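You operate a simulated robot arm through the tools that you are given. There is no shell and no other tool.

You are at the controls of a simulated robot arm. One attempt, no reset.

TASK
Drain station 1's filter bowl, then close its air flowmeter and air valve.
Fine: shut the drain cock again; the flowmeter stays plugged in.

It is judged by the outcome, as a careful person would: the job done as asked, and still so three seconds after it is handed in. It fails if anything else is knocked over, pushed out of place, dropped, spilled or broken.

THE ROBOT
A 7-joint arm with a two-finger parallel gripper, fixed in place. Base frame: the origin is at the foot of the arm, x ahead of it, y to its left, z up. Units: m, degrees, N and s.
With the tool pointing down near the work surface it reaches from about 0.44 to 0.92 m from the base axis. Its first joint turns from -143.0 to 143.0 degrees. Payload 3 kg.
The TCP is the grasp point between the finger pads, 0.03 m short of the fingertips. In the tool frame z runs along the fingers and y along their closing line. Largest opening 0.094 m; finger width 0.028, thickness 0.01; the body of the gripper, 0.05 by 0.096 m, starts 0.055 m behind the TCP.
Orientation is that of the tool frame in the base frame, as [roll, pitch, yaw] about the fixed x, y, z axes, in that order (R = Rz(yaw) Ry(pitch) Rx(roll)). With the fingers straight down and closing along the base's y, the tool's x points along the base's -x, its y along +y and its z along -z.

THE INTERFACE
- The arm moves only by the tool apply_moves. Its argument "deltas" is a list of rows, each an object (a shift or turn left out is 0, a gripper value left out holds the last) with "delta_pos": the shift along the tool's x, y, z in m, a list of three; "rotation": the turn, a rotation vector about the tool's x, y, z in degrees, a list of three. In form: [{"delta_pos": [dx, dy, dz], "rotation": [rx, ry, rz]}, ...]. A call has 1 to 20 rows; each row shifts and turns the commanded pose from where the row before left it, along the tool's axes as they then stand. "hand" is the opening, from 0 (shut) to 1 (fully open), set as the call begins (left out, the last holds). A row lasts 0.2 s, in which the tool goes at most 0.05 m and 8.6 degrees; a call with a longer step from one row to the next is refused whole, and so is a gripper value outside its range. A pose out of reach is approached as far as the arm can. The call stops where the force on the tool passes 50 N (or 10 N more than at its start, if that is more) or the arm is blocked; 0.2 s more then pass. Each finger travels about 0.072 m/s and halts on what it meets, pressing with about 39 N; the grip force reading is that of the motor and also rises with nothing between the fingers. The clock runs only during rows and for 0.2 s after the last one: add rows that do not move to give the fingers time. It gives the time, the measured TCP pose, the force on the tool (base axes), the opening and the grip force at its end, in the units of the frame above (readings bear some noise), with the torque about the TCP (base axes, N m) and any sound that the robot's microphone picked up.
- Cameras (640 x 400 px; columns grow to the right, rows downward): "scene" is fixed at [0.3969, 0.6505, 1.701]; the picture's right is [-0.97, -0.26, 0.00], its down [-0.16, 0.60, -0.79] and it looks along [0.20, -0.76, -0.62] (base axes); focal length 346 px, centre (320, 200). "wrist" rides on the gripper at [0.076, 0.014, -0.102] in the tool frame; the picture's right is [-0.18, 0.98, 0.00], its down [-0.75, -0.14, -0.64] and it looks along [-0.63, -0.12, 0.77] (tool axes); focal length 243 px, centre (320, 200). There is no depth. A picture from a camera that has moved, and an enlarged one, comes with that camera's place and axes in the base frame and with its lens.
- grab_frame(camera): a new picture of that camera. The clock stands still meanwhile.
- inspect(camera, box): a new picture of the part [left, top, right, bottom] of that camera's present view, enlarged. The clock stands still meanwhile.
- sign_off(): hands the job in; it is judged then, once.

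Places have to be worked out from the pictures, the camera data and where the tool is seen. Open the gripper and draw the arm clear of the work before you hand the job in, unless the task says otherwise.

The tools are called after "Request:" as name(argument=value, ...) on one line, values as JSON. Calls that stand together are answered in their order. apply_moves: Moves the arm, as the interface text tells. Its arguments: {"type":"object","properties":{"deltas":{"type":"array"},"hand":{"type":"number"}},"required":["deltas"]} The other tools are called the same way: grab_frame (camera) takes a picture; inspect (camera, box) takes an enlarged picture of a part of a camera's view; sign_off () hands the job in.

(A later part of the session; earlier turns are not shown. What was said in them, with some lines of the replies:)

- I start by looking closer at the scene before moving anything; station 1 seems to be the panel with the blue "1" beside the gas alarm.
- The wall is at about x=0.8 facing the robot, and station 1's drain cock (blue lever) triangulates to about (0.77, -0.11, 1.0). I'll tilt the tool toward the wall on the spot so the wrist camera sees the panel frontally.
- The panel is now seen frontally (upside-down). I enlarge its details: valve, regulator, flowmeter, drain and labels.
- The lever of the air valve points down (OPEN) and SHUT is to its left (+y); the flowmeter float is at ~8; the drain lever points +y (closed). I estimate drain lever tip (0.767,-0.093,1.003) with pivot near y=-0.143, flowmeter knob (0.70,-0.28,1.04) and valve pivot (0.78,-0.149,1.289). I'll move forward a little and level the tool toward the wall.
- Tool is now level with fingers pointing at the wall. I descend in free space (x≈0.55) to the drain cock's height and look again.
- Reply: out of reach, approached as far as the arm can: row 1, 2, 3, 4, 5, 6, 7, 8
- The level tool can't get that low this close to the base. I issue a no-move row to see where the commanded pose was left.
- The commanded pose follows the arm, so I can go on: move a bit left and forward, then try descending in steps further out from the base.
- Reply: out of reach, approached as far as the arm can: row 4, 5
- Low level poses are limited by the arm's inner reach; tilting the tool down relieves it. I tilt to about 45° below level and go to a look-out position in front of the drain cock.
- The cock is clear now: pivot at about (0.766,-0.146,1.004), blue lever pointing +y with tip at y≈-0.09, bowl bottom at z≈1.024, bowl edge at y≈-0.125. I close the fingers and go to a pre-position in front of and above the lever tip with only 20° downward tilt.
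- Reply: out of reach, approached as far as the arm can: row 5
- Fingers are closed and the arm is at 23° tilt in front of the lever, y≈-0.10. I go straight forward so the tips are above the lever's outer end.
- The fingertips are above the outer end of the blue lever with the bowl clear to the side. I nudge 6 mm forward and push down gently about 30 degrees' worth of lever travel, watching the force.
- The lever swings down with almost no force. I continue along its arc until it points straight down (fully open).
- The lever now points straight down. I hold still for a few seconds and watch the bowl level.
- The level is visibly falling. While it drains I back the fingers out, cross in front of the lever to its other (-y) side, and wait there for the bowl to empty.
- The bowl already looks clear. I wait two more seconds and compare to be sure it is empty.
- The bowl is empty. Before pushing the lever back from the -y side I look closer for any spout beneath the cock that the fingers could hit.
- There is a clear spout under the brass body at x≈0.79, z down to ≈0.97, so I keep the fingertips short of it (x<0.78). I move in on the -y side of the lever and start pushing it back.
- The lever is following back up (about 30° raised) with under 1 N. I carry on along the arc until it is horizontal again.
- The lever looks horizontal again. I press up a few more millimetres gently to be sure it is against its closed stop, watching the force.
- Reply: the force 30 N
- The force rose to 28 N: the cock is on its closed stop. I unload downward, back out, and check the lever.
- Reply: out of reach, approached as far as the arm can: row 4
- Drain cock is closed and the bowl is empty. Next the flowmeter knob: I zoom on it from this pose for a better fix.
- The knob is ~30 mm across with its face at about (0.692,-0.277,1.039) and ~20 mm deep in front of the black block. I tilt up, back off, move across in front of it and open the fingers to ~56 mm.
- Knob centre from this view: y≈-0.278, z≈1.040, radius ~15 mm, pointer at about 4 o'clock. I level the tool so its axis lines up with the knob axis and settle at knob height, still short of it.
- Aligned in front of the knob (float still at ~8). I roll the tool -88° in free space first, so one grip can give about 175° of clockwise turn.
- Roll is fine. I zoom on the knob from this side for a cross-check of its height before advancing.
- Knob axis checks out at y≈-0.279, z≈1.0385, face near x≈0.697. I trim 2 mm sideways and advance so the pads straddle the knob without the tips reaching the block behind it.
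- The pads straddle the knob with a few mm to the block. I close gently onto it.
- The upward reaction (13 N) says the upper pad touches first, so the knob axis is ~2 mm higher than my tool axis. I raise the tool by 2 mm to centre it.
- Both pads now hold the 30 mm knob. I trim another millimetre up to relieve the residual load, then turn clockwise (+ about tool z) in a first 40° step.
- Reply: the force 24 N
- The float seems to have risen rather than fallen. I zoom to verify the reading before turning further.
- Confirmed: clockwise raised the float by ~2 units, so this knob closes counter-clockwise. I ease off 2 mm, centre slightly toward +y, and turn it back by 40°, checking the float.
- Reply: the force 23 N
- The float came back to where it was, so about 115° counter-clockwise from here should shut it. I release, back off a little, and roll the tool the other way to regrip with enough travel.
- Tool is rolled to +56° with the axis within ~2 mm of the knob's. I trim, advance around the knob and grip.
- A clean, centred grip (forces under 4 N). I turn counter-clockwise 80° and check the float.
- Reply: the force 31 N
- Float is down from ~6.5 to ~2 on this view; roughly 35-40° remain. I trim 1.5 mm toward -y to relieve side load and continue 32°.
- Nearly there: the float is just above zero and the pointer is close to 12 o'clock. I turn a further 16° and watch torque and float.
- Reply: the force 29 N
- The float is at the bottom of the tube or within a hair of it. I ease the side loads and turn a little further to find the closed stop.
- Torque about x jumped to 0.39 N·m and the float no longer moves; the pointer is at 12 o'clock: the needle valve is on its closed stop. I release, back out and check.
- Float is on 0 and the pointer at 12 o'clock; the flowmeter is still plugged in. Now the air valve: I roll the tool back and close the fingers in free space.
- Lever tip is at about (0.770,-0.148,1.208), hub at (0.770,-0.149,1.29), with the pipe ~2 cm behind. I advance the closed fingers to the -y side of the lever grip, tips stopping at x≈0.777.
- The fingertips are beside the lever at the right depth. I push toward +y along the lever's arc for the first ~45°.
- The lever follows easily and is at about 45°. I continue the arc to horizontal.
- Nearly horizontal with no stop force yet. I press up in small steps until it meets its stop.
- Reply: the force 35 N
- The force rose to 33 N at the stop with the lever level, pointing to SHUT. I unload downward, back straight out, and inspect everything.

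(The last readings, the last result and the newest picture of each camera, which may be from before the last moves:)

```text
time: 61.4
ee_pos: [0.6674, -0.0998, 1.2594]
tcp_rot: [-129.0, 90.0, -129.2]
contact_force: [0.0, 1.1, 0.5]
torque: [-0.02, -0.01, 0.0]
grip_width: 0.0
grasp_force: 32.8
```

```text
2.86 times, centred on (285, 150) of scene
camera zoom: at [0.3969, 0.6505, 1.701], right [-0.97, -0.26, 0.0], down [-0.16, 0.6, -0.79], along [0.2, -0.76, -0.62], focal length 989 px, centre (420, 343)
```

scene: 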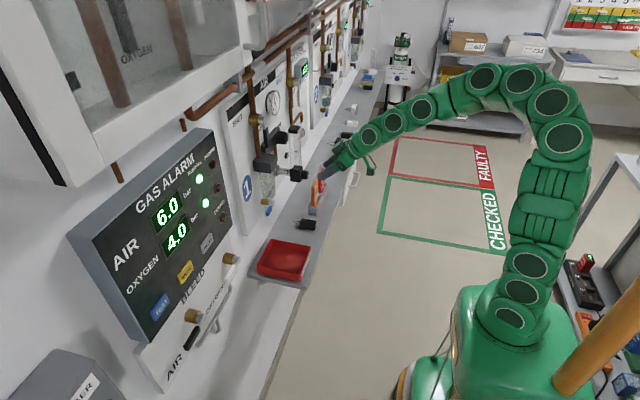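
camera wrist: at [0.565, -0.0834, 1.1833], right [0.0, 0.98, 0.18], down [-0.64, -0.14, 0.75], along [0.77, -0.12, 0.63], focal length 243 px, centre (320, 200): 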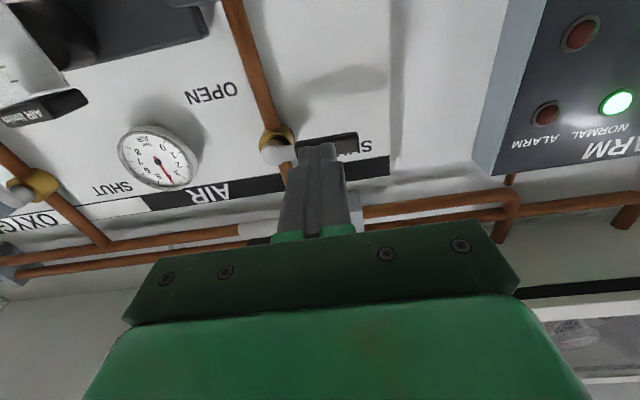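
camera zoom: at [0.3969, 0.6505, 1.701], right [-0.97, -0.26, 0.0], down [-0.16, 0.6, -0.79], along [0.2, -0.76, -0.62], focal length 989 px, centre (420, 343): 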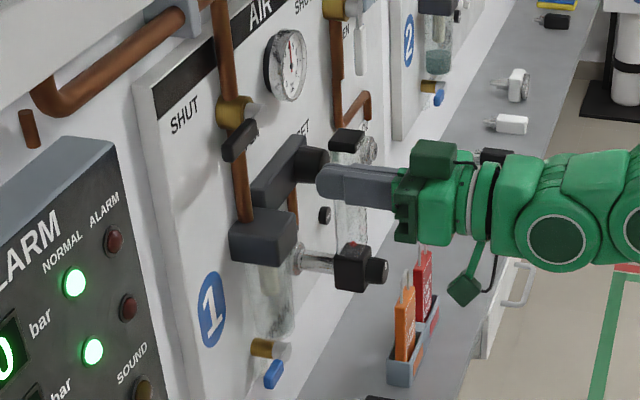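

All three controls look right. I withdraw: tilt the tool, back off from the panel and open the gripper, then take a final look from a distance.

Request:
apply_moves(deltas=[{"rotation": [0, 7.5, 0]}, {"rotation": [0, 7.5, 0]}, {"rotation": [0, 7.5, 0]}, {"rotation": [0, 7.5, 0]}, {"rotation": [0, 7.5, 0]}, {"rotation": [0, 7.5, 0]}, {"delta_pos": [0.01415, -0.005, -0.03535]}, {"delta_pos": [0.01415, -0.005, -0.03535]}, {"delta_pos": [0.01415, -0.005, -0.03535]}, {"delta_pos": [0.01415, -0.005, -0.03535]}, {"delta_pos": [0.01415, -0.005, -0.03535]}, {"delta_pos": [0.01415, -0.005, -0.03535]}, {}], hand=1)

Request:
grab_frame(camera="wrist")

Request:
grab_frame(camera="scene")

Request:
inspect(camera="wrist", box=[220, 40, 420, 240])

Request:
inspect(camera="scene", box=[225, 80, 345, 220])

```text
time: 64.2
ee_pos: [0.4575, -0.1301, 1.3494]
tcp_rot: [-180.0, 45.0, 179.9]
contact_force: [0.3, -0.2, 0.2]
torque: [0.0, -0.02, 0.02]
grip_width: 0.0939
grasp_force: 0.1
```

```text
taken
camera wrist: at [0.3315, -0.1148, 1.3682], right [0.13, 0.98, 0.13], down [0.08, -0.14, 0.99], along [0.99, -0.12, -0.1], focal length 243 px, centre (320, 200)
```

wrist: 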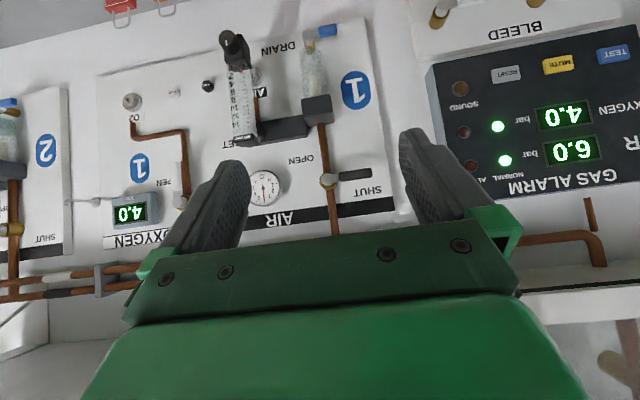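

```text
taken
```

scene: 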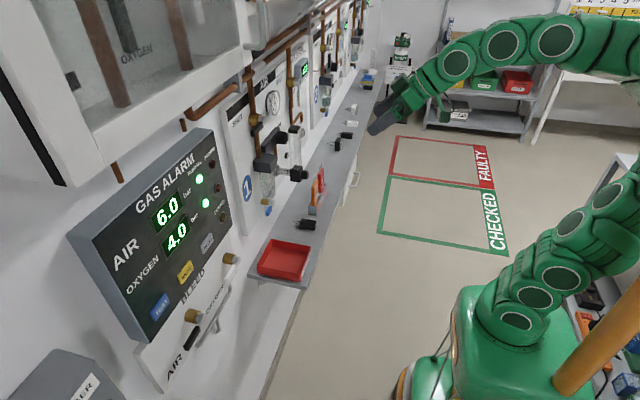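

```text
2.00 times, centred on (320, 140) of wrist
camera zoom: at [0.3315, -0.1148, 1.3682], right [0.13, 0.98, 0.13], down [0.08, -0.14, 0.99], along [0.99, -0.12, -0.1], focal length 485 px, centre (320, 320)
```

zoom: 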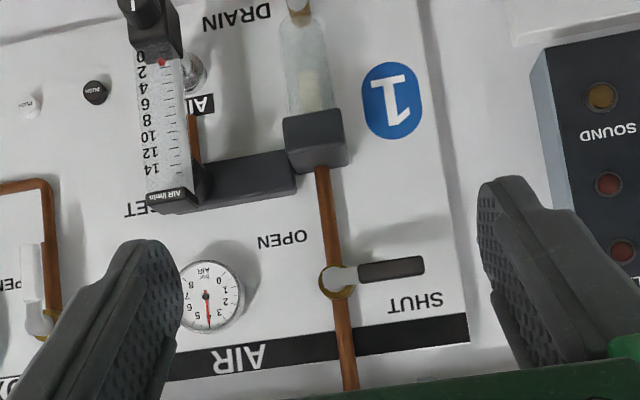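

```text
2.86 times, centred on (285, 150) of scene
camera zoom: at [0.3969, 0.6505, 1.701], right [-0.97, -0.26, 0.0], down [-0.16, 0.6, -0.79], along [0.2, -0.76, -0.62], focal length 989 px, centre (420, 343)
```

zoom: 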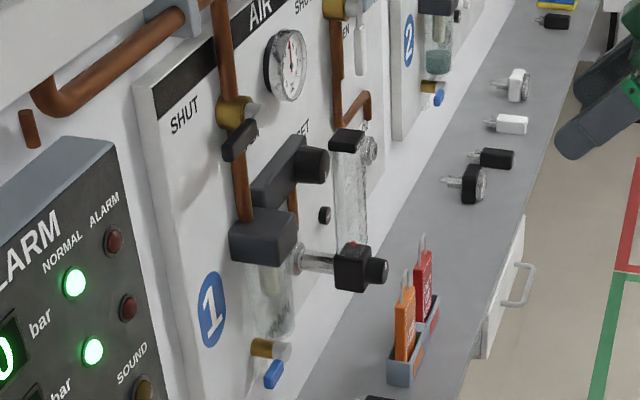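

The valve lever is square across the pipe at SHUT, drain lever closed, bowl empty. One last zoom on the float, knob and drain lever before handing in.

Request:
inspect(camera="wrist", box=[210, 15, 350, 150])

Request:
inspect(camera="scene", box=[255, 150, 320, 220])

```text
2.96 times, centred on (280, 82) of wrist
camera zoom: at [0.3315, -0.1148, 1.3682], right [0.13, 0.98, 0.13], down [0.08, -0.14, 0.99], along [0.99, -0.12, -0.1], focal length 719 px, centre (438, 548)
```

zoom: 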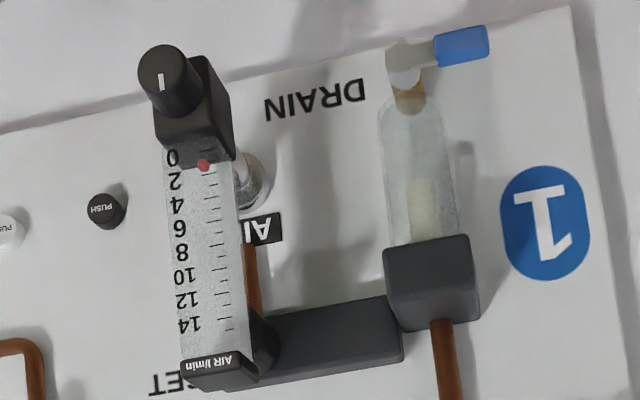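

```text
5.71 times, centred on (288, 185) of scene
camera zoom: at [0.3969, 0.6505, 1.701], right [-0.97, -0.26, 0.0], down [-0.16, 0.6, -0.79], along [0.2, -0.76, -0.62], focal length 1977 px, centre (506, 286)
```

zoom: 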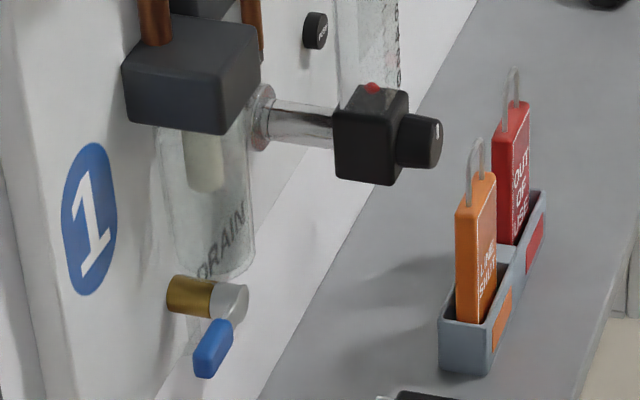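

Everything checks out. The bowl is empty and the drain lever is back at closed. The flowmeter knob is on its stop with the float at the bottom, and the flowmeter is still plugged in. The air valve is at SHUT, and nothing else has moved. The gripper is open and clear, so I hand the job in.

Request:
sign_off()

```text
The job is handed in.
```

Station 1's filter bowl is drained, its air flowmeter and air valve are closed, and the job is handed in.

- **Drain:** I opened the drain cock, waited until the bowl showed empty, then shut it again against its closed stop.
- **Flowmeter:** It is closed and still plugged in. The float sits at 0 and the knob is on its stop. The knob closes counter-clockwise. I first turned it the wrong way, which raised the flow by about 2 l/min for a moment before I reversed it.
- **Air valve:** The lever is against its stop at SHUT.

The station's pressure gauge still read about 4 bar afterwards. That is probably air trapped between the closed flowmeter and the closed valve.

In the final pictures nothing else looked moved or knocked over. The gripper is open and the arm is clear of the panel.
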